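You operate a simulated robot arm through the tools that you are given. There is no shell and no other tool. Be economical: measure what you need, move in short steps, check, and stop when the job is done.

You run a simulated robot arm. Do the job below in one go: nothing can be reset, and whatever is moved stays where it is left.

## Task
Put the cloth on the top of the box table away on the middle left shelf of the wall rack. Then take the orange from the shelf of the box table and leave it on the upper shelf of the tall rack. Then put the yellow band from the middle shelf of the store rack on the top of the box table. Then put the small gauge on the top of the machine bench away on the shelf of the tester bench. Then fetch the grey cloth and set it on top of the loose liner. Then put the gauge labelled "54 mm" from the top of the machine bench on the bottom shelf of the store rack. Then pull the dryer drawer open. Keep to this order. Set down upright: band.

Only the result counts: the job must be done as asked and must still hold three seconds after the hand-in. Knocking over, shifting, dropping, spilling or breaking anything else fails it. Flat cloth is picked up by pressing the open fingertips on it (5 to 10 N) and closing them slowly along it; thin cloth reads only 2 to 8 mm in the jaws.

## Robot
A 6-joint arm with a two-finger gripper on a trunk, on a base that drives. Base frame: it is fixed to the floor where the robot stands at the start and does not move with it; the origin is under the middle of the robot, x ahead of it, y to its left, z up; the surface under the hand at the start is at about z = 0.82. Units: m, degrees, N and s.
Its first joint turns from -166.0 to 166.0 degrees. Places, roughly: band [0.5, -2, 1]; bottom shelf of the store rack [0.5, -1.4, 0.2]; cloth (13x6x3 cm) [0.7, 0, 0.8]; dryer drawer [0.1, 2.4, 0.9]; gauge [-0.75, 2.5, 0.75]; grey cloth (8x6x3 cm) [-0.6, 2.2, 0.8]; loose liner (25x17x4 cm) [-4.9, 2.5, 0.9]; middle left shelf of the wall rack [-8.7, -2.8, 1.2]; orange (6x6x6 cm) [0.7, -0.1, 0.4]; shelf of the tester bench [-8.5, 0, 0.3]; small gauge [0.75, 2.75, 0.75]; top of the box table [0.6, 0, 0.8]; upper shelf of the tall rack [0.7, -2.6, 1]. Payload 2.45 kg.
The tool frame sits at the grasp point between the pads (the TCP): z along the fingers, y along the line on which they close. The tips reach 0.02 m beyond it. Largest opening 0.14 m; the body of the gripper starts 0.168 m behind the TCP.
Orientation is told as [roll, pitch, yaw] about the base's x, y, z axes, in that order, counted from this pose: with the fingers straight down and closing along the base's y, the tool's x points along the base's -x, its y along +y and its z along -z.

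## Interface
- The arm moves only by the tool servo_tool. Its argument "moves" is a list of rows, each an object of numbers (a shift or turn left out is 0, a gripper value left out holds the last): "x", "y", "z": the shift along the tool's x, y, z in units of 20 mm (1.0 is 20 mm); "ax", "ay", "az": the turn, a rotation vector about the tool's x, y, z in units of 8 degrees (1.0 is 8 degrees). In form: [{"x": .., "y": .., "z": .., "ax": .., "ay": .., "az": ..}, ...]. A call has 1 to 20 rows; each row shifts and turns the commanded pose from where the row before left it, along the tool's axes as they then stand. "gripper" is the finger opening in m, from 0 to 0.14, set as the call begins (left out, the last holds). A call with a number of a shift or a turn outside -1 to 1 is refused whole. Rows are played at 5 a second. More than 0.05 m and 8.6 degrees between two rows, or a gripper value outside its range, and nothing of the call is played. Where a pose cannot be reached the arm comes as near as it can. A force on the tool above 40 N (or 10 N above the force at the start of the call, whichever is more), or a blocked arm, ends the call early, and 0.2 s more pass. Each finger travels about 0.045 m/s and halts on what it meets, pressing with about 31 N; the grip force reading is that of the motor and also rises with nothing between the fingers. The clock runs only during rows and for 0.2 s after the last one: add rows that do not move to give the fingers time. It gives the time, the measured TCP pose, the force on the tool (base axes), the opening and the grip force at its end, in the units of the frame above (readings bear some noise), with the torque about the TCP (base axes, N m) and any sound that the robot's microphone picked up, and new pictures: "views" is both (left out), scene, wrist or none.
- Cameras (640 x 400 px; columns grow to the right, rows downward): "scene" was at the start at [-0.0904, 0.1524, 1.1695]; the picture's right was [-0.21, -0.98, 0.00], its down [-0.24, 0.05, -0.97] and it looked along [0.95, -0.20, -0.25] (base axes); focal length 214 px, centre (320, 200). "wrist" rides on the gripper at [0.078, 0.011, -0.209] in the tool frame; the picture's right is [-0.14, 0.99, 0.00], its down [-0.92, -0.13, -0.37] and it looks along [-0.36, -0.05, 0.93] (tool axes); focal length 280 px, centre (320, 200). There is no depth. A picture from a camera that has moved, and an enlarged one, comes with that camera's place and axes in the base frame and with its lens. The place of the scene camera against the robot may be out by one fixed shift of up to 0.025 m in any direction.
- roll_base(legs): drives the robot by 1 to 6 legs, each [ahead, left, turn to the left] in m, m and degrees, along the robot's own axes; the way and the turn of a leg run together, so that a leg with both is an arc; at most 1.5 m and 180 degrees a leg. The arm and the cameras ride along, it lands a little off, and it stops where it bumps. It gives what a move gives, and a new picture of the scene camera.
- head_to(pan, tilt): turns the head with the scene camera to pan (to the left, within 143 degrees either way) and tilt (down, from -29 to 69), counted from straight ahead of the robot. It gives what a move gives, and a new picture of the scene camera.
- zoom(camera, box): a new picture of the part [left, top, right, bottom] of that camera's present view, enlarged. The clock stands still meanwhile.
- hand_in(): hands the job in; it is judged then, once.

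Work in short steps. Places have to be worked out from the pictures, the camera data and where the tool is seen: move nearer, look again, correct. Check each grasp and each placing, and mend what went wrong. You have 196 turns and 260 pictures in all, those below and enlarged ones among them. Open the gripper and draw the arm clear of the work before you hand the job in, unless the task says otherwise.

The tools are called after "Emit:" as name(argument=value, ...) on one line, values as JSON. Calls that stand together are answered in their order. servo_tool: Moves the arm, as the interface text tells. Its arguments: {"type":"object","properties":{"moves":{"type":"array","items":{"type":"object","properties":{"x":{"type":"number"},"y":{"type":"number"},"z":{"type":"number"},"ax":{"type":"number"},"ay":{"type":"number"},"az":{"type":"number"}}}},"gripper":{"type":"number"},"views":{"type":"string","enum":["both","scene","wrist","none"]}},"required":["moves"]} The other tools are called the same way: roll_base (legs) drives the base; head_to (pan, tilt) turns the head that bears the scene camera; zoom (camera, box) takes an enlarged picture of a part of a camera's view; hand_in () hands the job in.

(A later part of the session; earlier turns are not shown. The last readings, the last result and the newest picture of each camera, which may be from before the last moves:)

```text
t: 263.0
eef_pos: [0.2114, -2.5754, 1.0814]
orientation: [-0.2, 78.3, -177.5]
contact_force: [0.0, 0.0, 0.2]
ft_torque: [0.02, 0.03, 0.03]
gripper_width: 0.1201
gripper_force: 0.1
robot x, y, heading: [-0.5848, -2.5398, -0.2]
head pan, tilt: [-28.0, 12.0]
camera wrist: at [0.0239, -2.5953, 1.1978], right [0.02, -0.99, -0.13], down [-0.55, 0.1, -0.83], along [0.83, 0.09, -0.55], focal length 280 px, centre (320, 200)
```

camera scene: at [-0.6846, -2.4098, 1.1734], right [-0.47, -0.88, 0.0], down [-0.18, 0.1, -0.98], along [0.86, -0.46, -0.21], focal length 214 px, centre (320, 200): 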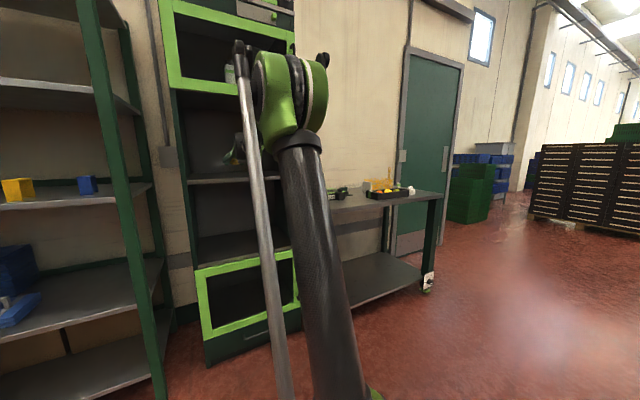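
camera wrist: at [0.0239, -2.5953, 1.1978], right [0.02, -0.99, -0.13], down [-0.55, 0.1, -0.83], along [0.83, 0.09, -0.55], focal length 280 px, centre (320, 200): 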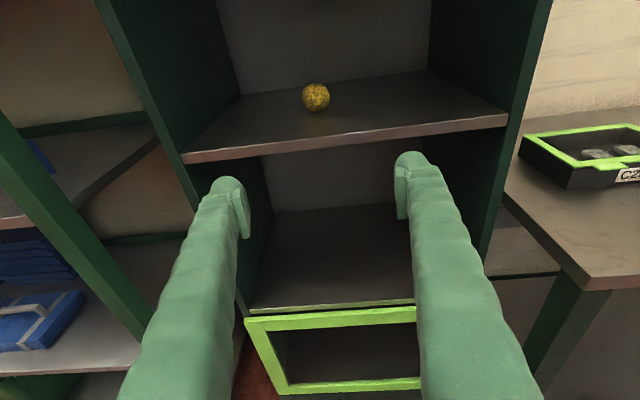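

Task two done. Now the yellow band: I tuck the arm slightly and strafe left toward y ≈ -1.82.

Emit:
servo_tool(moves=[{"z": -0.978, "x": -0.208}, {"z": -0.978, "x": -0.208}, {"z": -0.978, "x": -0.208}, {"z": -0.978, "x": -0.208}, {"z": -0.2, "x": 0.978}, {"z": -0.2, "x": 0.978}], views="none")

Emit:
roll_base(legs=[[0, 0.74, 0]])

Emit:
zoom(camera="wrist", box=[0, 0, 640, 400])

```text
t: 264.6
eef_pos: [0.1794, -2.5671, 1.1369]
orientation: [0.1, 78.3, -175.6]
contact_force: [-0.4, 0.0, -0.5]
ft_torque: [-0.01, -0.03, -0.02]
gripper_width: 0.1203
gripper_force: 0.0
robot x, y, heading: [-0.5852, -2.5343, -0.2]
head pan, tilt: [-28.0, 12.0]
stopped in row 6: the arm was blocked; the commanded pose is now the measured one
```

```text
t: 268.6
eef_pos: [0.1772, -1.8138, 1.1363]
orientation: [0.1, 78.3, -175.1]
contact_force: [-0.8, -0.9, 0.5]
ft_torque: [0.0, 0.0, -0.02]
gripper_width: 0.12
gripper_force: 0.1
robot x, y, heading: [-0.5882, -1.8005, 0.6]
head pan, tilt: [-28.0, 12.0]
camera scene: at [-0.6934, -1.6721, 1.1751], right [-0.51, -0.86, 0.0], down [-0.16, 0.1, -0.98], along [0.84, -0.5, -0.19], focal length 214 px, centre (320, 200)
```

scene: 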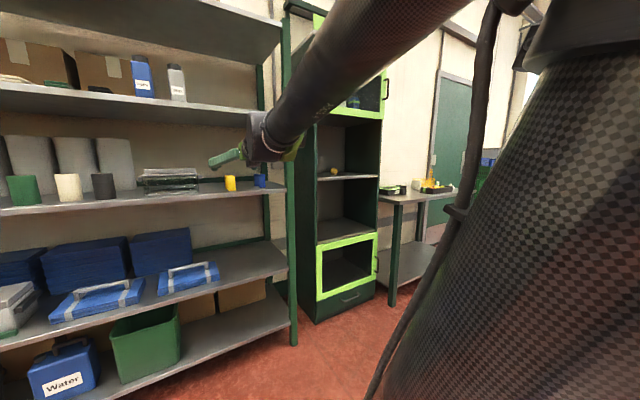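

```text
1.00 times, centred on (320, 200) of wrist (not enlarged: the box is as wide or as high as the picture)
camera zoom: at [-0.0111, -1.8415, 1.2541], right [0.06, -0.99, -0.13], down [-0.56, 0.08, -0.83], along [0.83, 0.12, -0.55], focal length 280 px, centre (320, 200)
```

zoom: 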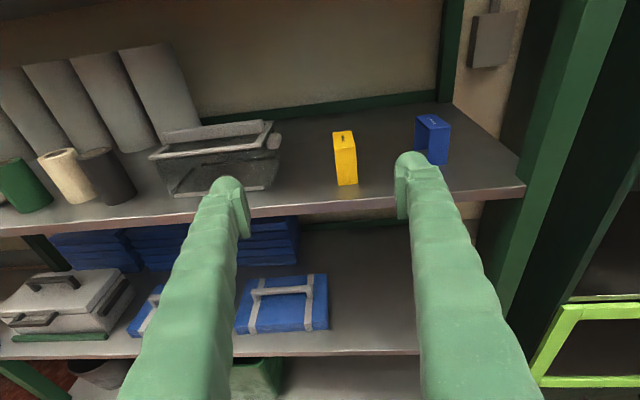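

The yellow band stands on the shelf right of the wire basket. I zoom for its shape.

Emit:
zoom(camera="wrist", box=[290, 90, 490, 215])

```text
3.20 times, centred on (390, 152) of wrist
camera zoom: at [-0.0111, -1.8415, 1.2541], right [0.06, -0.99, -0.13], down [-0.56, 0.08, -0.83], along [0.83, 0.12, -0.55], focal length 897 px, centre (96, 352)
```

zoom: 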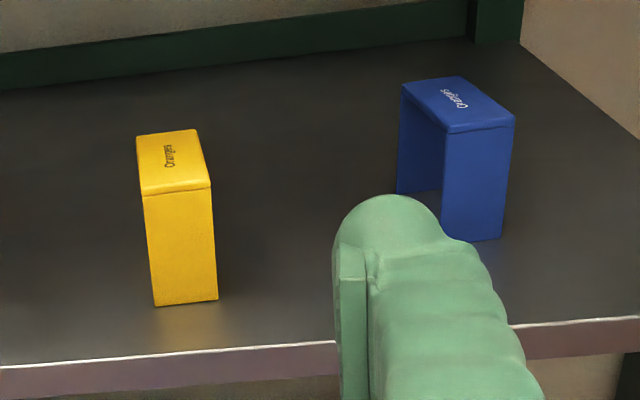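

The band is an inverted U, about 7.5 (x) × 3.7 (y) × 7 cm, centre ≈ (0.44, -1.83), base z ≈ 1.005. I straighten the yaw, line up in y and lower in front of the shelf.

Emit:
servo_tool(moves=[{"ax": -0.55}, {"y": 0.8}, {"x": -0.978, "z": 0.208}, {"x": -0.978, "z": 0.208}, {"x": -0.978, "z": 0.208}, {"x": -0.978, "z": 0.208}, {"z": 0.978, "x": 0.208}, {"z": 0.978, "x": 0.208}, {"z": 0.978, "x": 0.208}, {"z": 0.978, "x": 0.208}, {"z": 0.978, "x": 0.208}, {}], gripper=0.09, views="wrist")

```text
t: 271.2
eef_pos: [0.276, -1.8293, 1.0555]
orientation: [4.5, 78.4, -175.1]
contact_force: [0.4, -0.8, 0.4]
ft_torque: [0.0, -0.01, 0.02]
gripper_width: 0.0898
gripper_force: 0.1
robot x, y, heading: [-0.5943, -1.7967, 0.8]
head pan, tilt: [-28.0, 12.0]
camera wrist: at [0.0875, -1.8409, 1.1743], right [-0.02, -0.99, -0.12], down [-0.55, 0.11, -0.83], along [0.84, 0.05, -0.55], focal length 280 px, centre (320, 200)
```

wrist: 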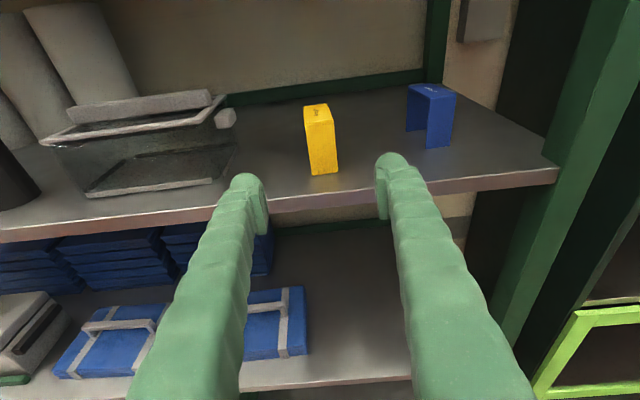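

Aligned with the band. I advance 15 cm along x.

Emit:
servo_tool(moves=[{"z": 0.978, "x": 0.208}, {"z": 0.978, "x": 0.208}, {"z": 0.978, "x": 0.208}, {"z": 0.978, "x": 0.208}, {"z": 0.978, "x": 0.208}, {"z": 0.978, "x": 0.18}, {"z": 0.978, "x": 0.18}, {"z": 0.5, "x": 0.1}, {}], views="wrist")

```text
t: 273.2
eef_pos: [0.4264, -1.831, 1.058]
orientation: [4.5, 78.3, -175.0]
contact_force: [-0.2, 0.4, 1.0]
ft_torque: [0.02, 0.0, 0.0]
gripper_width: 0.09
gripper_force: 0.1
robot x, y, heading: [-0.5902, -1.7935, 0.6]
head pan, tilt: [-28.0, 12.0]
camera wrist: at [0.2381, -1.841, 1.1752], right [-0.02, -0.99, -0.12], down [-0.55, 0.11, -0.83], along [0.84, 0.05, -0.55], focal length 280 px, centre (320, 200)
```

wrist: 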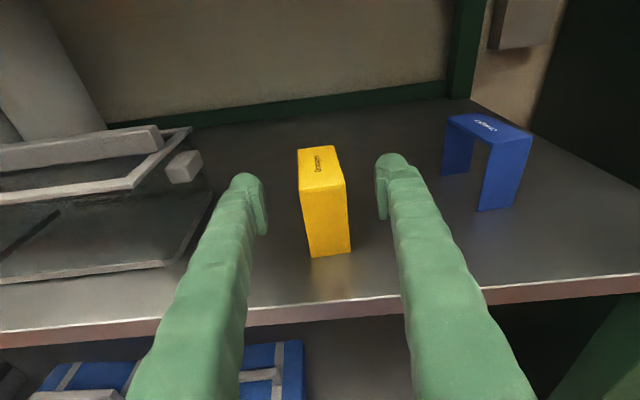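

Band is centred; it is turned about 4° left, so I match the yaw and close gently.

Emit:
servo_tool(moves=[{"ax": 0.45, "z": 0.2}, {}, {}, {}, {}, {}, {}], gripper=0.02, views="wrist")

```text
t: 274.8
eef_pos: [0.4298, -1.8301, 1.0568]
orientation: [0.8, 78.3, -175.1]
contact_force: [-1.1, -0.7, -1.3]
ft_torque: [-0.01, 0.02, -0.01]
gripper_width: 0.0325
gripper_force: 31.3
robot x, y, heading: [-0.5877, -1.7942, 0.7]
head pan, tilt: [-28.0, 12.0]
camera wrist: at [0.2435, -1.8544, 1.1742], right [0.04, -0.99, -0.13], down [-0.56, 0.09, -0.83], along [0.83, 0.11, -0.55], focal length 280 px, centre (320, 200)
```

wrist: 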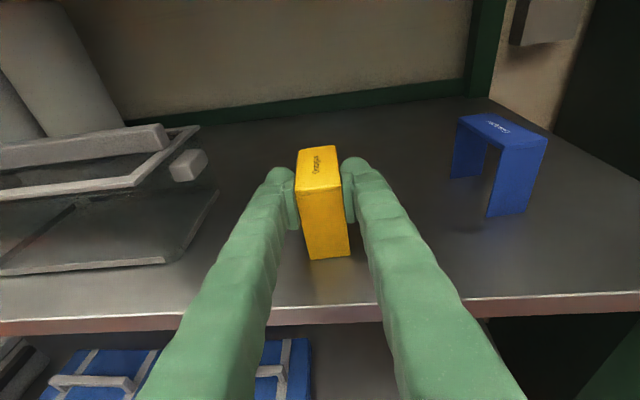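

Gripped at 32 mm. I lift 5 cm and draw back out of the shelf.

Emit:
servo_tool(moves=[{"x": 0.5, "z": -0.1}, {"x": 0.978, "z": -0.208}, {"x": 0.978, "z": -0.208}, {"z": -0.978, "x": -0.208}, {"z": -0.978, "x": -0.208}, {"z": -0.978, "x": -0.208}, {"z": -0.978, "x": -0.208}, {"z": -0.978, "x": -0.208}, {"z": -0.978, "x": -0.208}, {"z": -0.978, "x": -0.208}, {"z": -0.978, "x": -0.208}, {"z": -0.978, "x": -0.208}, {"z": -0.978, "x": -0.208}], views="wrist")

Emit:
roll_base(legs=[[-0.45, 0, 0], [0, 0.85, 0], [0, 0.83, 0]])

Emit:
head_to(pan=-5, tilt=20)

```text
t: 277.6
eef_pos: [0.2316, -1.8441, 1.1055]
orientation: [0.9, 78.3, -175.1]
contact_force: [0.1, 0.3, 0.4]
ft_torque: [0.0, -0.02, 0.05]
gripper_width: 0.0327
gripper_force: 31.4
robot x, y, heading: [-0.5863, -1.7946, 0.8]
head pan, tilt: [-28.0, 12.0]
camera wrist: at [0.0432, -1.8683, 1.2232], right [0.04, -0.99, -0.13], down [-0.55, 0.09, -0.83], along [0.83, 0.11, -0.55], focal length 280 px, centre (320, 200)
```

wrist: 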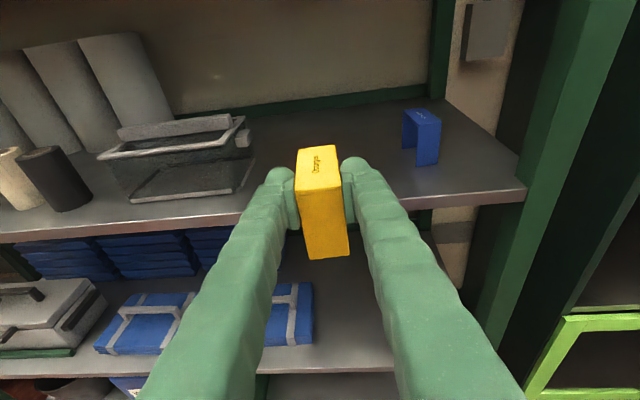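

```text
t: 288.6
eef_pos: [-0.2627, -0.1351, 1.1052]
orientation: [0.9, 78.3, -174.5]
contact_force: [0.3, -0.4, 0.2]
ft_torque: [0.02, -0.01, -0.04]
gripper_width: 0.0326
gripper_force: 31.1
robot x, y, heading: [-1.0838, -0.0988, 1.5]
head pan, tilt: [-28.0, 12.0]
camera scene: at [-1.1856, 0.0311, 1.1734], right [-0.45, -0.89, 0.0], down [-0.19, 0.09, -0.98], along [0.87, -0.44, -0.21], focal length 214 px, centre (320, 200)
```

scene: 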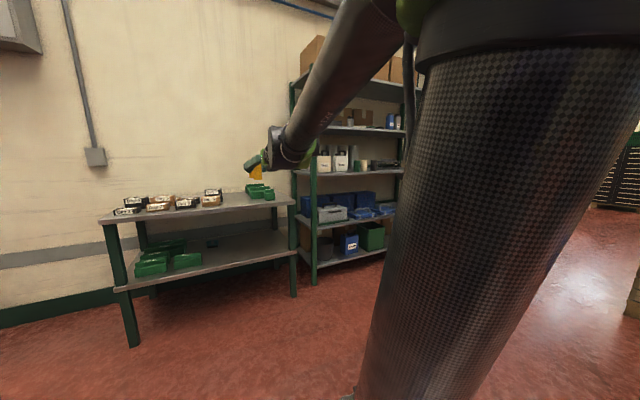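

```text
t: 289.5
eef_pos: [-0.2638, -0.135, 1.1064]
orientation: [0.9, 78.4, -174.5]
contact_force: [-0.4, -0.3, 0.2]
ft_torque: [0.03, -0.02, 0.01]
gripper_width: 0.0323
gripper_force: 30.7
robot x, y, heading: [-1.084, -0.095, 1.4]
head pan, tilt: [-5.0, 20.0]
camera scene: at [-1.176, 0.067, 1.1604], right [-0.07, -1.0, 0.0], down [-0.34, 0.02, -0.94], along [0.94, -0.06, -0.34], focal length 214 px, centre (320, 200)
```

scene: 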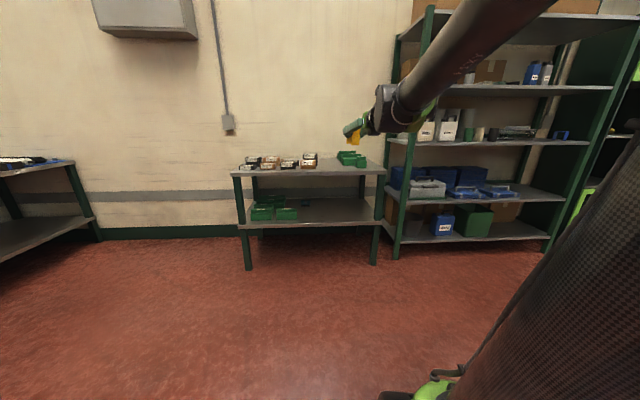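

Aligned near y ≈ -0.135, the free lane between the green and black boxes. I drive ahead and view from above.

Emit:
roll_base(legs=[[0.45, 0, -1.4]])

Emit:
zoom(camera="wrist", box=[0, 0, 640, 400])

```text
t: 292.2
eef_pos: [0.1883, -0.1506, 1.1051]
orientation: [0.9, 78.3, -175.9]
contact_force: [0.2, -0.3, 0.4]
ft_torque: [-0.03, 0.0, 0.02]
gripper_width: 0.0324
gripper_force: 30.5
robot x, y, heading: [-0.6312, -0.0869, -0.2]
head pan, tilt: [-5.0, 20.0]
camera scene: at [-0.7193, 0.0743, 1.1604], right [-0.09, -1.0, 0.0], down [-0.34, 0.03, -0.94], along [0.94, -0.08, -0.34], focal length 214 px, centre (320, 200)
```

scene: 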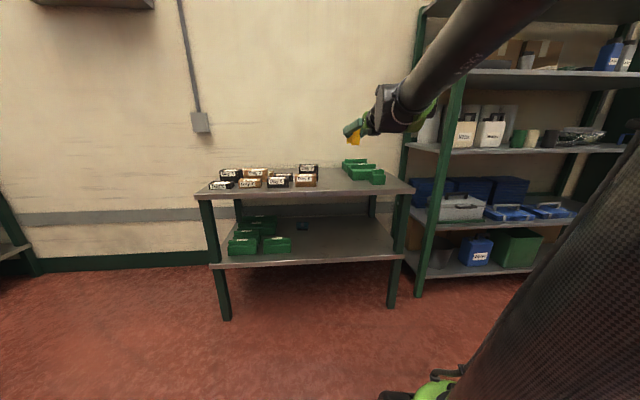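

```text
1.00 times, centred on (320, 200) of wrist (not enlarged: the box is as wide or as high as the picture)
camera zoom: at [0.0012, -0.1724, 1.2233], right [0.03, -0.99, -0.13], down [-0.55, 0.09, -0.83], along [0.83, 0.1, -0.55], focal length 280 px, centre (320, 200)
```

zoom: 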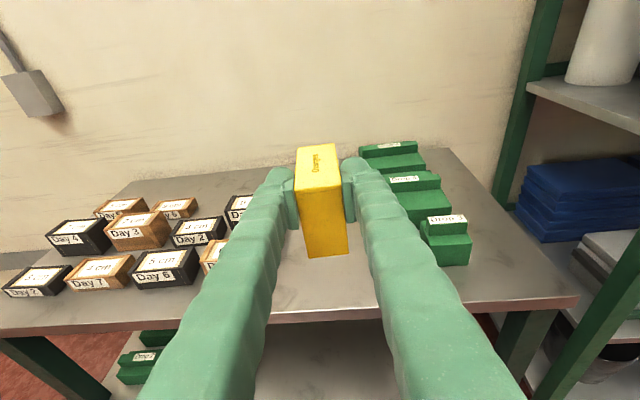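

Lane confirmed. I move forward 0.24 above the table.

Emit:
servo_tool(moves=[{"z": 0.978, "x": 0.208}, {"z": 0.978, "x": 0.208}, {"z": 0.978, "x": 0.208}, {"z": 0.978, "x": 0.208}, {"z": 0.978, "x": 0.208}, {"z": 0.978, "x": 0.208}, {"z": 0.978, "x": 0.208}, {"z": 0.978, "x": 0.208}, {"z": 0.978, "x": 0.208}, {"z": 0.978, "x": 0.208}, {"z": 0.978, "x": 0.208}, {"z": 0.978, "x": 0.208}, {"x": -0.978, "z": 0.208}, {"x": -0.978, "z": 0.208}, {"x": -0.978, "z": 0.208}, {"x": -0.978, "z": 0.208}, {"x": -0.978, "z": 0.208}, {}])

```text
t: 296.0
eef_pos: [0.4284, -0.1368, 1.0057]
orientation: [0.9, 78.3, -175.7]
contact_force: [-0.1, 0.6, -0.5]
ft_torque: [0.0, -0.03, 0.0]
gripper_width: 0.0328
gripper_force: 30.4
robot x, y, heading: [-0.6331, -0.0877, -0.3]
head pan, tilt: [-5.0, 20.0]
camera scene: at [-0.7192, 0.0743, 1.1604], right [-0.09, -1.0, 0.0], down [-0.34, 0.03, -0.94], along [0.94, -0.08, -0.34], focal length 214 px, centre (320, 200)
camera wrist: at [0.2417, -0.1592, 1.1238], right [0.03, -0.99, -0.13], down [-0.55, 0.09, -0.83], along [0.83, 0.1, -0.55], focal length 280 px, centre (320, 200)
```

scene: 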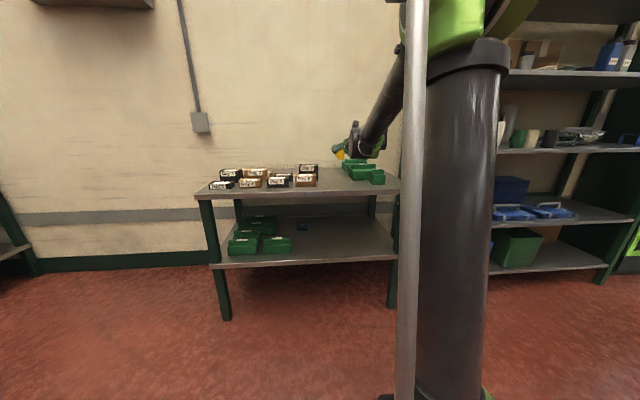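
wrist: 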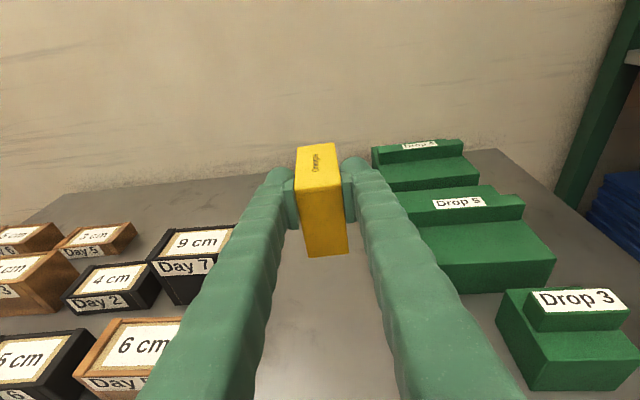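

Clear on both sides. I lower toward the table.

Emit:
servo_tool(moves=[{"x": -0.978, "z": 0.208}, {"x": -0.978, "z": 0.208}, {"x": -0.978, "z": 0.208}, {"x": -0.978, "z": 0.208}, {"x": -0.978, "z": 0.208}, {"x": -0.4, "z": 0.085}, {}], views="wrist")

Emit:
servo_tool(moves=[{"x": -0.25, "z": 0.053}, {"x": -0.25, "z": 0.053}, {}], views="none")

Emit:
servo_tool(moves=[{"x": -0.2, "z": 0.042}, {"x": -0.2, "z": 0.042}, {}], views="none")

```text
t: 297.6
eef_pos: [0.4304, -0.1367, 0.8994]
orientation: [0.9, 78.3, -175.9]
contact_force: [-0.1, -0.3, -0.7]
ft_torque: [0.03, 0.03, 0.05]
gripper_width: 0.0327
gripper_force: 30.6
robot x, y, heading: [-0.6337, -0.0911, -0.2]
head pan, tilt: [-5.0, 20.0]
camera wrist: at [0.2432, -0.1586, 1.0166], right [0.03, -0.99, -0.13], down [-0.55, 0.09, -0.83], along [0.83, 0.1, -0.55], focal length 280 px, centre (320, 200)
```

wrist: 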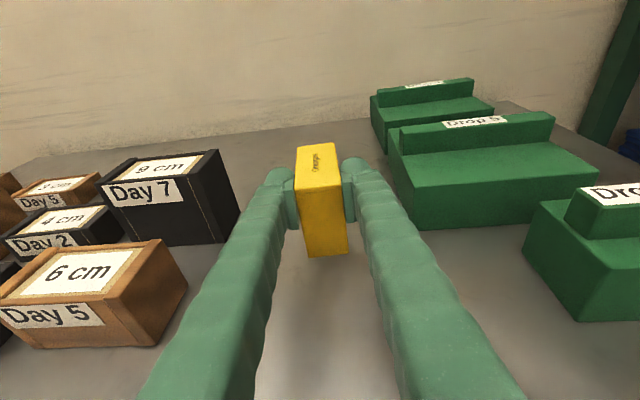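

```text
t: 298.4
eef_pos: [0.4296, -0.1355, 0.8877]
orientation: [0.9, 78.3, -175.8]
contact_force: [0.0, 0.1, -0.1]
ft_torque: [0.03, 0.0, 0.01]
gripper_width: 0.0325
gripper_force: 31.1
robot x, y, heading: [-0.6314, -0.0893, -0.0]
head pan, tilt: [-5.0, 20.0]
```

```text
t: 299.2
eef_pos: [0.4296, -0.1366, 0.8809]
orientation: [0.9, 78.3, -175.9]
contact_force: [0.1, 0.0, 0.3]
ft_torque: [0.02, -0.02, -0.01]
gripper_width: 0.0322
gripper_force: 30.6
robot x, y, heading: [-0.6303, -0.0919, 0.2]
head pan, tilt: [-5.0, 20.0]
```

Continue in 2–3 mm steps until contact.

Emit:
servo_tool(moves=[{"x": -0.15, "z": 0.03}, {"x": -0.15, "z": 0.03}, {}], views="none")

Emit:
servo_tool(moves=[{"x": -0.12, "z": 0.025}, {"x": -0.12, "z": 0.025}, {}], views="none")

Emit:
servo_tool(moves=[{"x": -0.12, "z": 0.025}, {}], views="wrist")

```text
t: 300.0
eef_pos: [0.4299, -0.1376, 0.8746]
orientation: [0.9, 78.4, -175.8]
contact_force: [0.1, -0.4, 10.7]
ft_torque: [-0.03, 0.11, 0.02]
gripper_width: 0.0323
gripper_force: 31.0
robot x, y, heading: [-0.6309, -0.0899, 0.2]
head pan, tilt: [-5.0, 20.0]
```

```text
t: 300.8
eef_pos: [0.4293, -0.1371, 0.8715]
orientation: [0.9, 78.4, -175.9]
contact_force: [1.1, 0.1, 34.1]
ft_torque: [0.04, 0.35, -0.03]
gripper_width: 0.0324
gripper_force: 31.2
robot x, y, heading: [-0.6318, -0.0907, -0.1]
head pan, tilt: [-5.0, 20.0]
```

```text
t: 301.4
eef_pos: [0.4297, -0.1369, 0.8684]
orientation: [0.9, 78.4, -175.8]
contact_force: [0.7, 1.2, 34.7]
ft_torque: [0.08, 0.4, -0.01]
gripper_width: 0.0322
gripper_force: 30.7
robot x, y, heading: [-0.6306, -0.092, 0.0]
head pan, tilt: [-5.0, 20.0]
camera wrist: at [0.2414, -0.1589, 0.9856], right [0.03, -0.99, -0.13], down [-0.55, 0.09, -0.83], along [0.83, 0.1, -0.54], focal length 280 px, centre (320, 200)
```

wrist: 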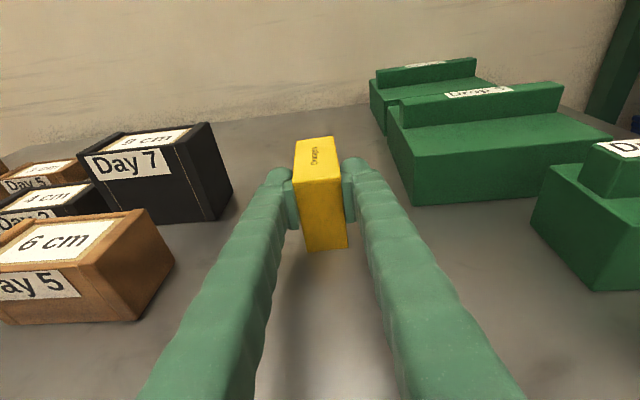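

Firm contact. I ease up 3 mm and open.

Emit:
servo_tool(moves=[{"x": 0.15, "z": -0.03}, {}], views="none")

Emit:
servo_tool(moves=[{}, {}, {}, {}], gripper=0.075, views="wrist")

```text
t: 302.0
eef_pos: [0.4314, -0.1374, 0.8703]
orientation: [0.9, 78.3, -175.8]
contact_force: [-1.0, 0.3, -0.7]
ft_torque: [0.02, 0.03, -0.03]
gripper_width: 0.0323
gripper_force: 30.6
robot x, y, heading: [-0.6286, -0.0915, -0.2]
head pan, tilt: [-5.0, 20.0]
```

```text
t: 303.0
eef_pos: [0.4304, -0.1376, 0.8706]
orientation: [0.9, 78.4, -175.9]
contact_force: [-0.5, 0.1, -0.5]
ft_torque: [-0.02, -0.02, -0.02]
gripper_width: 0.0746
gripper_force: 0.1
robot x, y, heading: [-0.6292, -0.0895, 0.1]
head pan, tilt: [-5.0, 20.0]
camera wrist: at [0.2429, -0.1592, 0.9874], right [0.03, -0.99, -0.13], down [-0.55, 0.09, -0.83], along [0.83, 0.1, -0.55], focal length 280 px, centre (320, 200)
```

wrist: 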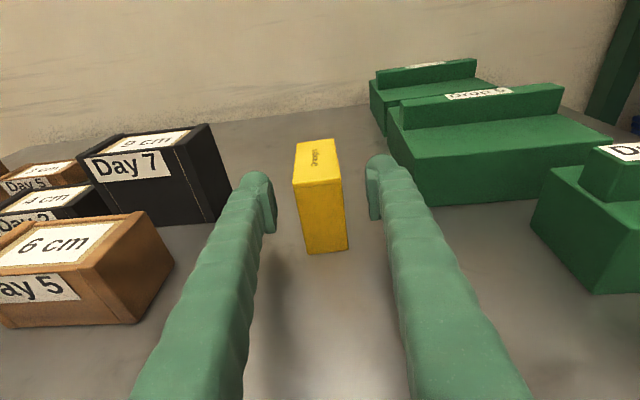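

Band stands upright. I back the hand straight out and raise it.

Emit:
servo_tool(moves=[{"z": -0.978, "x": -0.208}, {"z": -0.978, "x": -0.208}, {"z": -0.978, "x": -0.208}, {"z": -0.978, "x": -0.208}, {"z": -0.978, "x": -0.208}, {"z": -0.978, "x": -0.208}, {"z": -0.978, "x": -0.208}, {"z": -0.978, "x": -0.208}, {"z": -0.978, "x": -0.1}, {"z": -0.978}, {"x": 1}, {"x": 1}, {"x": 1}, {"x": 1}, {"x": 1}, {"x": 1}, {"x": 1}, {"x": 1}, {"x": 1}, {"x": 1}], views="wrist")

Emit:
roll_base(legs=[[-0.3, 0, 0], [0, 0, 90]])

Emit:
head_to(pan=0, tilt=15)

```text
t: 307.2
eef_pos: [0.2723, -0.1445, 1.072]
orientation: [0.9, 78.2, -175.8]
contact_force: [0.0, 0.5, -0.3]
ft_torque: [0.01, 0.02, 0.01]
gripper_width: 0.0751
gripper_force: 0.2
robot x, y, heading: [-0.6278, -0.0876, -0.3]
head pan, tilt: [-5.0, 20.0]
camera wrist: at [0.0846, -0.1666, 1.1893], right [0.03, -0.99, -0.13], down [-0.55, 0.09, -0.83], along [0.83, 0.1, -0.55], focal length 280 px, centre (320, 200)
```

wrist: 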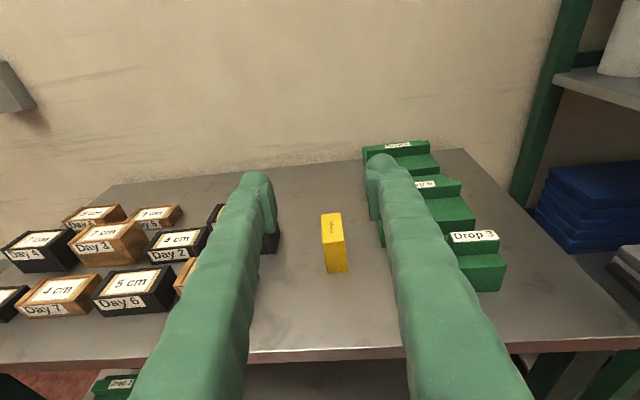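

```text
t: 313.1
eef_pos: [-0.8822, 0.8132, 1.0719]
orientation: [0.9, 78.4, -85.4]
contact_force: [-0.7, -0.6, -0.2]
ft_torque: [0.0, 0.0, -0.04]
gripper_width: 0.075
gripper_force: 0.1
robot x, y, heading: [-0.9318, -0.0876, 90.4]
head pan, tilt: [-5.0, 20.0]
camera scene: at [-1.0891, -0.1899, 1.1604], right [1.0, -0.08, 0.0], down [-0.03, -0.34, -0.94], along [0.08, 0.94, -0.34], focal length 214 px, centre (320, 200)
```

scene: 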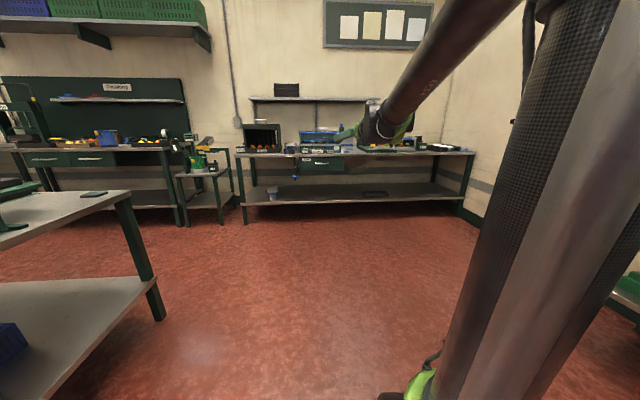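

```text
t: 313.8
eef_pos: [-0.8821, 0.8146, 1.0721]
orientation: [0.9, 78.4, -85.4]
contact_force: [-0.1, 0.5, 0.1]
ft_torque: [0.01, 0.0, 0.04]
gripper_width: 0.0749
gripper_force: 0.0
robot x, y, heading: [-0.9298, -0.0888, 90.7]
head pan, tilt: [0.0, 15.0]
camera scene: at [-1.0972, -0.1893, 1.1685], right [1.0, 0.01, 0.0], down [0.0, -0.26, -0.97], along [-0.01, 0.97, -0.26], focal length 214 px, centre (320, 200)
```

scene: 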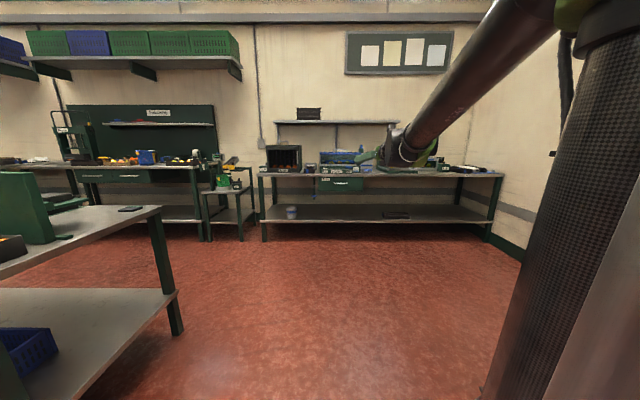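

Now to the machine bench. I first bring the tool back to pointing straight down with the camera on the robot side, and tuck it in.

Emit:
servo_tool(moves=[{"ay": -1}, {"ay": -1}, {"ay": -1}, {"ay": -1}, {"ay": -1}, {"ay": -1}, {"ay": -1}, {"ay": -1}, {"ay": -1}, {"ay": -0.77}, {"az": -1}, {"az": -1}, {"az": -1}, {"az": -1}, {"az": -1}, {"az": -1}, {"az": -1}, {"az": -1}, {"az": -1}, {"az": -1}], views="none")

Emit:
servo_tool(moves=[{"az": -1}, {"az": -1}, {"az": -1}, {"az": -1}, {"az": -1}, {"az": -1}, {"az": -1}, {"az": -1}, {"az": -1}, {"az": -1}, {"az": -1}, {"az": -1}, {"az": -0.5}, {}], views="none")

```text
t: 318.0
eef_pos: [-0.8827, 0.8141, 1.0714]
orientation: [0.1, -0.2, -6.1]
contact_force: [-0.4, -0.1, 0.1]
ft_torque: [-0.03, -0.01, 0.03]
gripper_width: 0.0749
gripper_force: 0.1
robot x, y, heading: [-0.9291, -0.0905, 90.3]
head pan, tilt: [0.0, 15.0]
```

```text
t: 321.0
eef_pos: [-0.8831, 0.8135, 1.071]
orientation: [-0.2, -0.2, 93.7]
contact_force: [0.1, -0.3, 0.7]
ft_torque: [0.01, -0.02, 0.01]
gripper_width: 0.0751
gripper_force: 0.0
robot x, y, heading: [-0.9293, -0.0878, 90.3]
head pan, tilt: [0.0, 15.0]
```

Neutral down pose reached. I retract, raise and drive to the right end of the machine bench.

Emit:
servo_tool(moves=[{"az": 0.4}, {"x": 1, "z": -0.4}, {"x": 1, "z": -0.4}, {"x": 1, "z": -0.4}, {"x": 1, "z": -0.4}, {"x": 1, "z": -0.4}, {"x": 1, "z": -0.4}, {"x": 1, "z": -0.4}, {"x": 1, "z": -0.4}, {"x": 1, "z": -0.4}, {"x": 1, "z": -0.4}, {"x": 1, "z": -0.4}, {"x": 1, "z": -0.4}, {"x": 1, "z": -0.4}, {"x": 1, "z": -0.4}, {"x": 1, "z": -0.4}], gripper=0.12, views="none")

Emit:
roll_base(legs=[[1.3, 0, 0], [0, -1.45, 0]])

Emit:
head_to(pan=-10, tilt=25)

```text
t: 324.4
eef_pos: [-0.8797, 0.5143, 1.1903]
orientation: [-0.2, -0.3, 90.5]
contact_force: [0.1, 0.1, -1.3]
ft_torque: [-0.04, -0.01, 0.0]
gripper_width: 0.1198
gripper_force: 0.0
robot x, y, heading: [-0.9302, -0.0865, 90.3]
head pan, tilt: [0.0, 15.0]
```

```text
t: 337.6
eef_pos: [0.5358, 1.8305, 1.1895]
orientation: [-0.1, -0.2, 92.2]
contact_force: [0.2, -0.2, -0.1]
ft_torque: [0.0, -0.03, 0.01]
gripper_width: 0.1196
gripper_force: 0.0
robot x, y, heading: [0.4998, 1.2275, 92.0]
head pan, tilt: [0.0, 15.0]
camera scene: at [0.3378, 1.1207, 1.1685], right [1.0, 0.03, 0.0], down [0.01, -0.26, -0.97], along [-0.03, 0.97, -0.26], focal length 214 px, centre (320, 200)
```

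scene: 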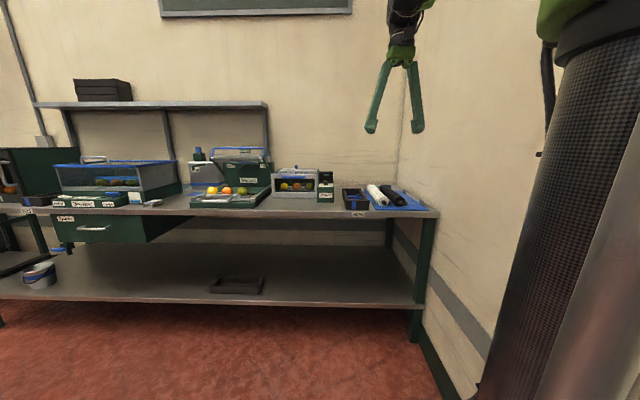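

```text
t: 338.3
eef_pos: [0.5354, 1.8301, 1.19]
orientation: [-0.2, -0.2, 92.0]
contact_force: [0.1, -0.2, -0.2]
ft_torque: [0.01, -0.02, 0.0]
gripper_width: 0.1198
gripper_force: 0.1
robot x, y, heading: [0.4992, 1.23, 91.8]
head pan, tilt: [-10.0, 25.0]
camera scene: at [0.3539, 1.1186, 1.1524], right [0.99, -0.14, 0.0], down [-0.06, -0.42, -0.91], along [0.13, 0.9, -0.42], focal length 214 px, centre (320, 200)
```

scene: 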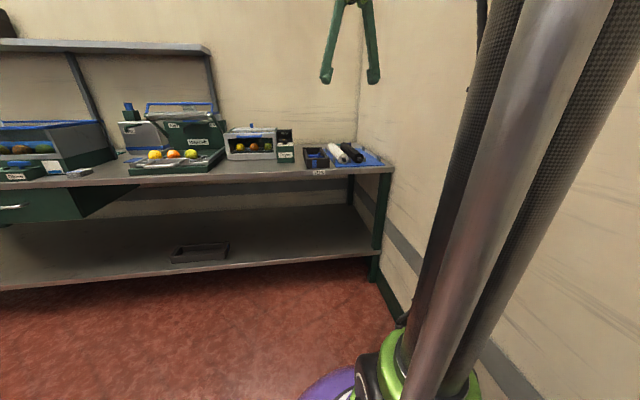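

I zoom into the area near (0.75, 2.75).

Emit:
zoom(camera="scene", box=[270, 120, 400, 200])

```text
4.92 times, centred on (335, 160) of scene
camera zoom: at [0.3539, 1.1186, 1.1524], right [0.99, -0.14, 0.0], down [-0.06, -0.42, -0.91], along [0.13, 0.9, -0.42], focal length 1056 px, centre (246, 397)
```

zoom: 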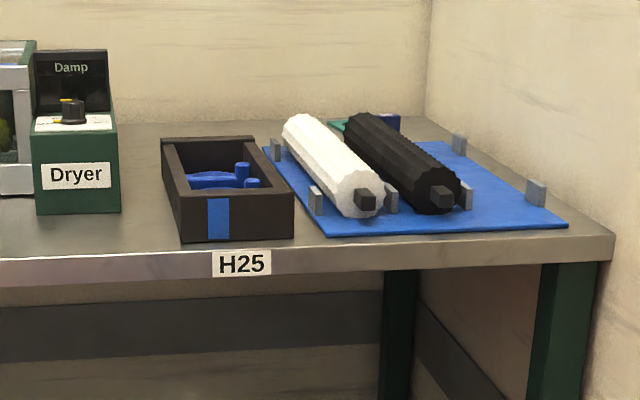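

There are rolls, a tray with blue pieces, and something green/blue behind the rolls. I drive closer and look from above with the wrist camera.

Emit:
roll_base(legs=[[0.6, -0.1, -1.8]])

Emit:
servo_tool(moves=[{"y": 0}], views="wrist")

```text
t: 341.8
eef_pos: [0.6391, 2.4316, 1.1899]
orientation: [-0.2, -0.2, 89.6]
contact_force: [-0.5, -0.1, 1.5]
ft_torque: [0.01, 0.11, 0.01]
gripper_width: 0.12
gripper_force: 0.0
robot x, y, heading: [0.5775, 1.8303, 89.3]
head pan, tilt: [-10.0, 25.0]
camera scene: at [0.4276, 1.7303, 1.1523], right [0.98, -0.18, 0.0], down [-0.08, -0.42, -0.91], along [0.17, 0.89, -0.42], focal length 214 px, centre (320, 200)
```

scene: 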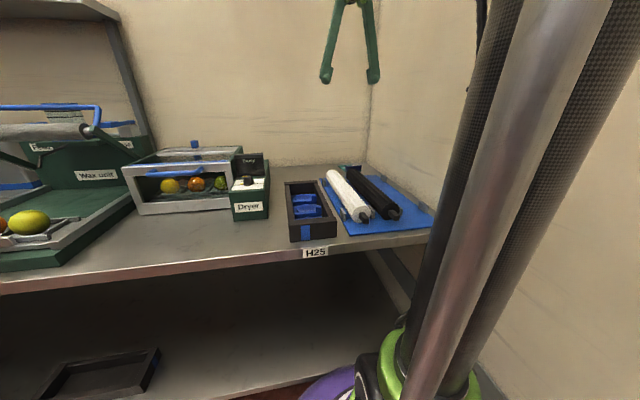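

```text
t: 342.2
eef_pos: [0.6401, 2.4325, 1.1899]
orientation: [-0.2, -0.3, 89.7]
contact_force: [0.0, -0.2, 1.1]
ft_torque: [0.02, 0.0, 0.03]
gripper_width: 0.12
gripper_force: 0.0
robot x, y, heading: [0.577, 1.8304, 89.3]
head pan, tilt: [-10.0, 25.0]
camera wrist: at [0.6283, 2.3529, 1.3971], right [-0.99, 0.14, 0.0], down [0.13, 0.92, 0.37], along [0.06, 0.37, -0.93], focal length 280 px, centre (320, 200)
```

wrist: 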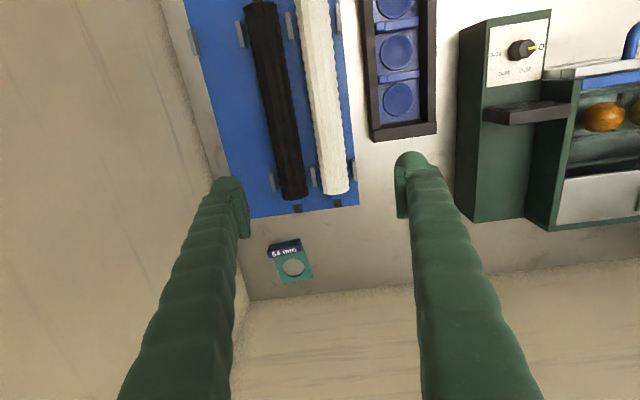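

A small gauge with a label lies behind the mat near (0.77, 2.77). I zoom.

Emit:
zoom(camera="wrist", box=[240, 215, 360, 290])

```text
5.33 times, centred on (300, 252) of wrist
camera zoom: at [0.6283, 2.3529, 1.3971], right [-0.99, 0.14, 0.0], down [0.13, 0.92, 0.37], along [0.06, 0.37, -0.93], focal length 1495 px, centre (427, -80)
```

zoom: 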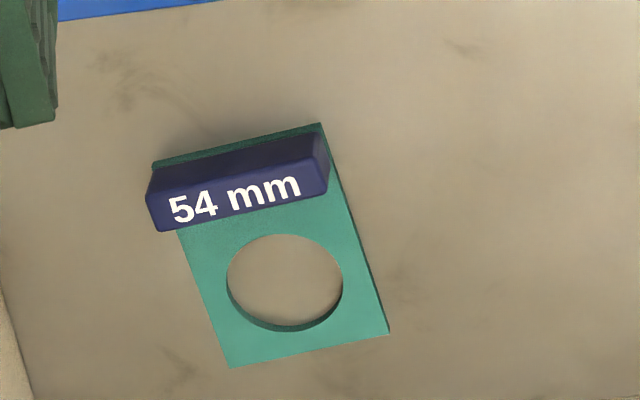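

It reads "54 mm", so I must compare with the other gauge near (-0.75, 2.5) before picking. I back off and move left to look.

Emit:
roll_base(legs=[[-0.35, 0, 1], [0, 1.35, 0]])

Emit:
zoom(camera="wrist", box=[0, 0, 640, 400])

```text
t: 350.9
eef_pos: [-0.7466, 2.0561, 1.1901]
orientation: [-0.2, -0.3, 91.5]
contact_force: [0.5, -0.9, -0.4]
ft_torque: [0.01, 0.02, 0.0]
gripper_width: 0.1199
gripper_force: 0.0
robot x, y, heading: [-0.7842, 1.4537, 91.4]
head pan, tilt: [-10.0, 25.0]
camera scene: at [-0.9356, 1.3479, 1.1523], right [0.99, -0.15, 0.0], down [-0.06, -0.42, -0.91], along [0.14, 0.9, -0.42], focal length 214 px, centre (320, 200)
```

scene: 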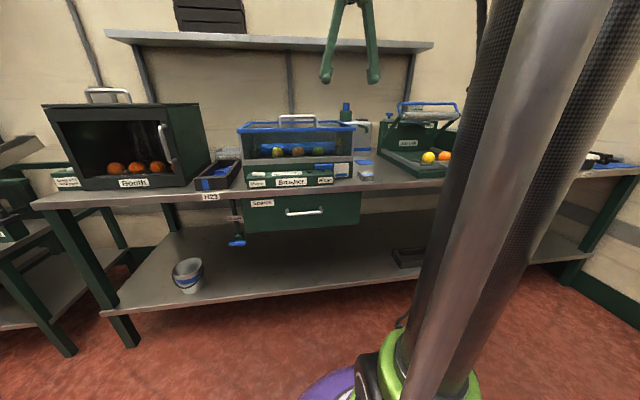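

```text
1.00 times, centred on (320, 200) of wrist (not enlarged: the box is as wide or as high as the picture)
camera zoom: at [-0.7556, 1.9772, 1.3971], right [-0.99, 0.11, 0.0], down [0.1, 0.92, 0.37], along [0.04, 0.37, -0.93], focal length 280 px, centre (320, 200)
```

zoom: 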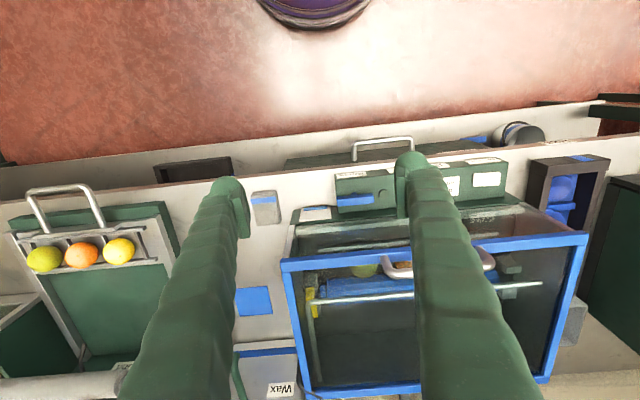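

Grey cloth is visible near (-0.6, 2.2). I zoom to find the other gauge around the brusher.

Emit:
zoom(camera="scene", box=[180, 90, 420, 240])

Emit:
zoom(camera="wrist", box=[200, 170, 400, 360])

```text
2.67 times, centred on (300, 165) of scene
camera zoom: at [-0.9356, 1.3479, 1.1523], right [0.99, -0.15, 0.0], down [-0.06, -0.42, -0.91], along [0.14, 0.9, -0.42], focal length 572 px, centre (373, 293)
```

zoom: 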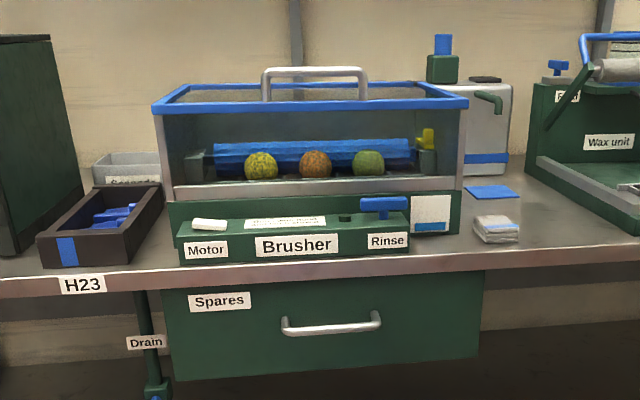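

```text
2.11 times, centred on (300, 265) of wrist
camera zoom: at [-0.7556, 1.9772, 1.3971], right [-0.99, 0.11, 0.0], down [0.1, 0.92, 0.37], along [0.04, 0.37, -0.93], focal length 590 px, centre (362, 63)
```

zoom: 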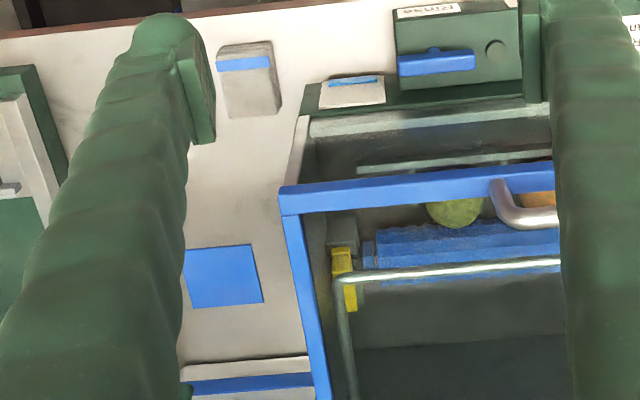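

Not in view yet; it may be behind the brusher. I drive a bit forward and look again, with the hand between brusher and wax unit.

Emit:
servo_tool(moves=[{"z": -1}, {"z": -1}, {"z": -1}, {"z": -1}, {"z": -1}, {"z": -1}, {"z": -1}], views="none")

Emit:
roll_base(legs=[[0.28, 0, 0]])

Emit:
zoom(camera="wrist", box=[0, 0, 640, 400])

```text
t: 352.5
eef_pos: [-0.7465, 2.0576, 1.3313]
orientation: [-0.2, -0.2, 91.5]
contact_force: [0.9, -0.3, -0.4]
ft_torque: [0.02, -0.02, -0.01]
gripper_width: 0.1198
gripper_force: 0.1
robot x, y, heading: [-0.785, 1.4547, 91.2]
head pan, tilt: [-10.0, 25.0]
```

```text
t: 354.4
eef_pos: [-0.7462, 2.3387, 1.3306]
orientation: [-0.3, -0.3, 90.8]
contact_force: [-1.1, 0.3, -0.1]
ft_torque: [-0.02, 0.02, -0.01]
gripper_width: 0.12
gripper_force: 0.0
robot x, y, heading: [-0.7935, 1.7359, 90.7]
head pan, tilt: [-10.0, 25.0]
camera scene: at [-0.9419, 1.6311, 1.1523], right [0.99, -0.16, 0.0], down [-0.07, -0.42, -0.91], along [0.14, 0.89, -0.42], focal length 214 px, centre (320, 200)
```

scene: 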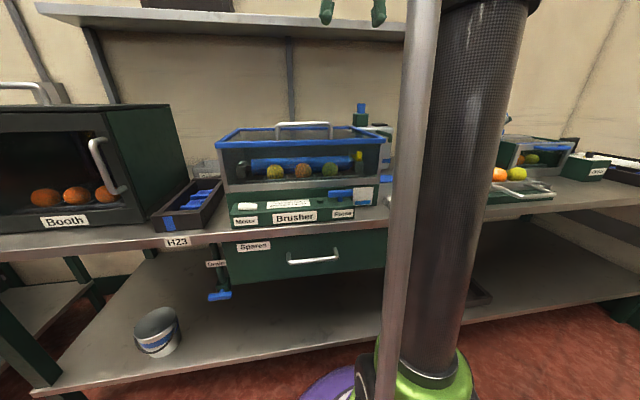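

```text
1.00 times, centred on (320, 200) of wrist (not enlarged: the box is as wide or as high as the picture)
camera zoom: at [-0.756, 2.2587, 1.5383], right [-0.99, 0.12, 0.0], down [0.11, 0.92, 0.37], along [0.05, 0.37, -0.93], focal length 280 px, centre (320, 200)
```

zoom: 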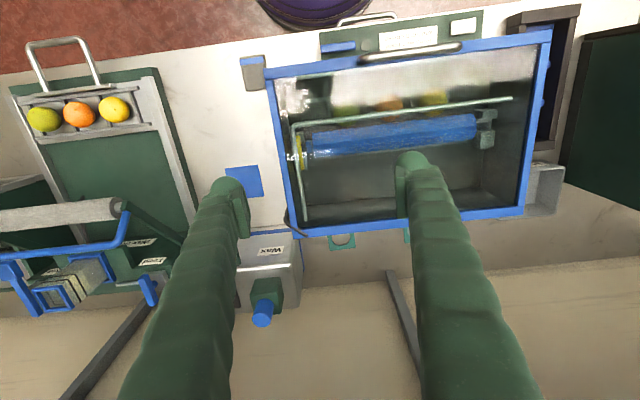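

A turquoise gauge peeks out behind the brusher at (342, 242). I zoom.

Emit:
zoom(camera="wrist", box=[290, 190, 450, 290])

```text
4.00 times, centred on (370, 240) of wrist
camera zoom: at [-0.756, 2.2587, 1.5383], right [-0.99, 0.12, 0.0], down [0.11, 0.92, 0.37], along [0.05, 0.37, -0.93], focal length 1122 px, centre (120, 40)
```

zoom: 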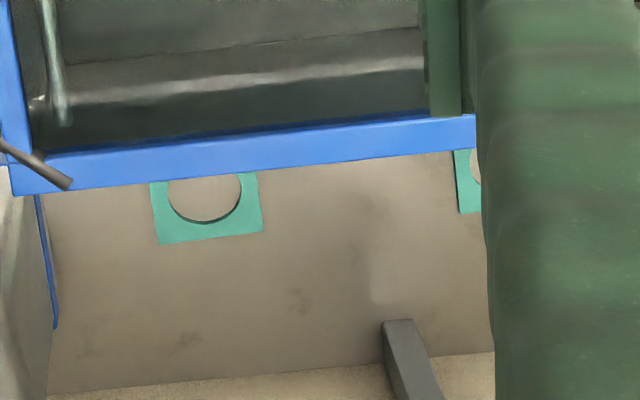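

Two more gauges lie behind the brusher (around x = -0.76 and -0.97, y ≈ 2.7). I move the hand forward 0.12 and left 0.1 to read their labels.

Emit:
servo_tool(moves=[{"y": 1}, {"y": 1}, {"y": 1}, {"y": 1}, {"y": 1}, {"x": -1}, {"x": -1}, {"x": -1}, {"x": -1}, {"x": -1}, {"x": -1}, {}], views="none")

Emit:
zoom(camera="wrist", box=[240, 130, 440, 255])

```text
t: 357.0
eef_pos: [-0.8486, 2.4571, 1.3336]
orientation: [-0.2, -0.2, 90.9]
contact_force: [0.4, 0.0, -0.4]
ft_torque: [0.0, 0.03, -0.03]
gripper_width: 0.1197
gripper_force: 0.1
robot x, y, heading: [-0.792, 1.7367, 90.8]
head pan, tilt: [-10.0, 25.0]
```

```text
3.20 times, centred on (340, 192) of wrist
camera zoom: at [-0.8592, 2.3767, 1.5402], right [-0.99, 0.12, 0.0], down [0.11, 0.92, 0.37], along [0.05, 0.37, -0.93], focal length 897 px, centre (256, 224)
```

zoom: 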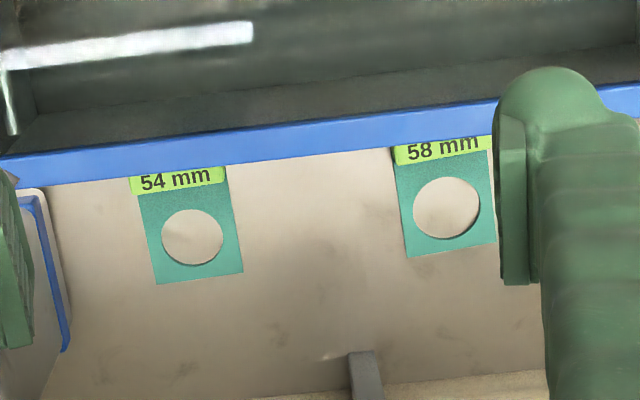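

Clear now: behind the brusher are "54 mm" (x≈-0.76) and "58 mm"; the one at (0.77, 2.77) is the small gauge. I pull back, roll the tool by 180° (camera on top) for a tilted pick, and return to the right end.

Emit:
servo_tool(moves=[{"x": 1}, {"x": 1}, {"x": 1}, {"x": 1}, {"x": 1}, {"x": 1}, {"y": -1}, {"y": -1}, {"y": -1}, {"y": -1}, {"y": -1}], views="none")

Emit:
roll_base(legs=[[-0.35, 0, 0], [0, -1.33, -0.8]])

Emit:
servo_tool(moves=[{"az": 1}, {"az": 1}, {"az": 1}, {"az": 1}, {"az": 1}, {"az": 1}, {"az": 1}, {"az": 1}, {"az": 1}, {"az": 1}, {"az": 1}, {"az": 1}, {"az": 1}, {"az": 1}, {"az": 1}, {"az": 1}, {"az": 1}, {"az": 1}, {"az": 1}, {"az": 1}], views="none")

Emit:
servo_tool(moves=[{"az": 1}, {"az": 1}, {"az": 0.5}, {"ay": 1}, {"ay": 1}, {"ay": 1}, {"ay": 1}, {"ay": 1}, {}], views="wrist")

```text
t: 359.4
eef_pos: [-0.7465, 2.3387, 1.3303]
orientation: [-0.2, -0.2, 91.1]
contact_force: [0.5, 0.2, 0.3]
ft_torque: [-0.02, -0.05, -0.02]
gripper_width: 0.12
gripper_force: 0.1
robot x, y, heading: [-0.7918, 1.7361, 90.7]
head pan, tilt: [-10.0, 25.0]
```

```text
t: 368.0
eef_pos: [0.6051, 1.9863, 1.3308]
orientation: [-0.1, -0.2, 89.3]
contact_force: [-0.6, 0.3, 0.5]
ft_torque: [-0.04, 0.02, 0.05]
gripper_width: 0.1198
gripper_force: 0.0
robot x, y, heading: [0.5427, 1.381, 89.1]
head pan, tilt: [-10.0, 25.0]
camera scene: at [0.3902, 1.2857, 1.1523], right [0.98, -0.19, 0.0], down [-0.08, -0.42, -0.91], along [0.17, 0.89, -0.42], focal length 214 px, centre (320, 200)
```

scene: 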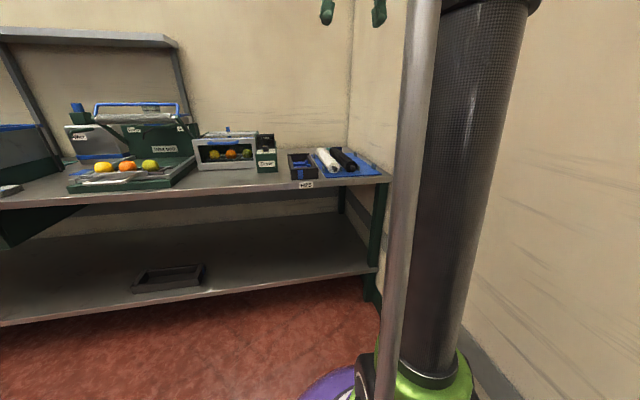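

```text
t: 372.2
eef_pos: [0.6062, 1.9871, 1.3304]
orientation: [0.2, 0.1, -70.8]
contact_force: [0.5, 0.2, 0.4]
ft_torque: [0.01, 0.0, 0.02]
gripper_width: 0.1202
gripper_force: 0.0
robot x, y, heading: [0.5463, 1.3864, 89.1]
head pan, tilt: [-10.0, 25.0]
```

```text
t: 374.2
eef_pos: [0.6191, 1.9857, 1.3312]
orientation: [0.2, 40.2, -90.5]
contact_force: [-0.3, -0.6, 0.1]
ft_torque: [0.05, -0.02, -0.01]
gripper_width: 0.12
gripper_force: 0.1
out of reach, approached as far as the arm can: row 3
robot x, y, heading: [0.5419, 1.386, 89.2]
head pan, tilt: [-10.0, 25.0]
camera wrist: at [0.6281, 1.9091, 1.5393], right [0.99, -0.12, -0.09], down [-0.14, -0.94, -0.31], along [-0.04, 0.32, -0.95], focal length 280 px, centre (320, 200)
```

wrist: 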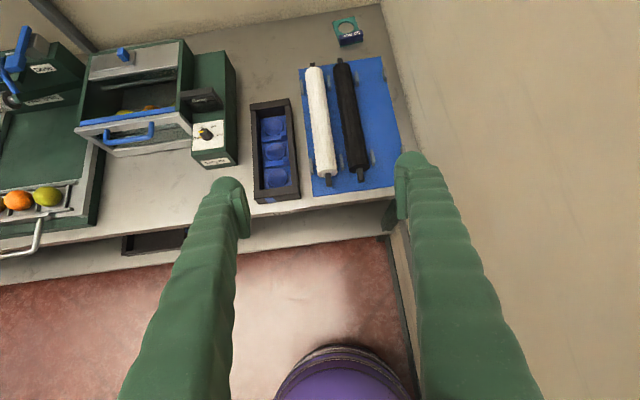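

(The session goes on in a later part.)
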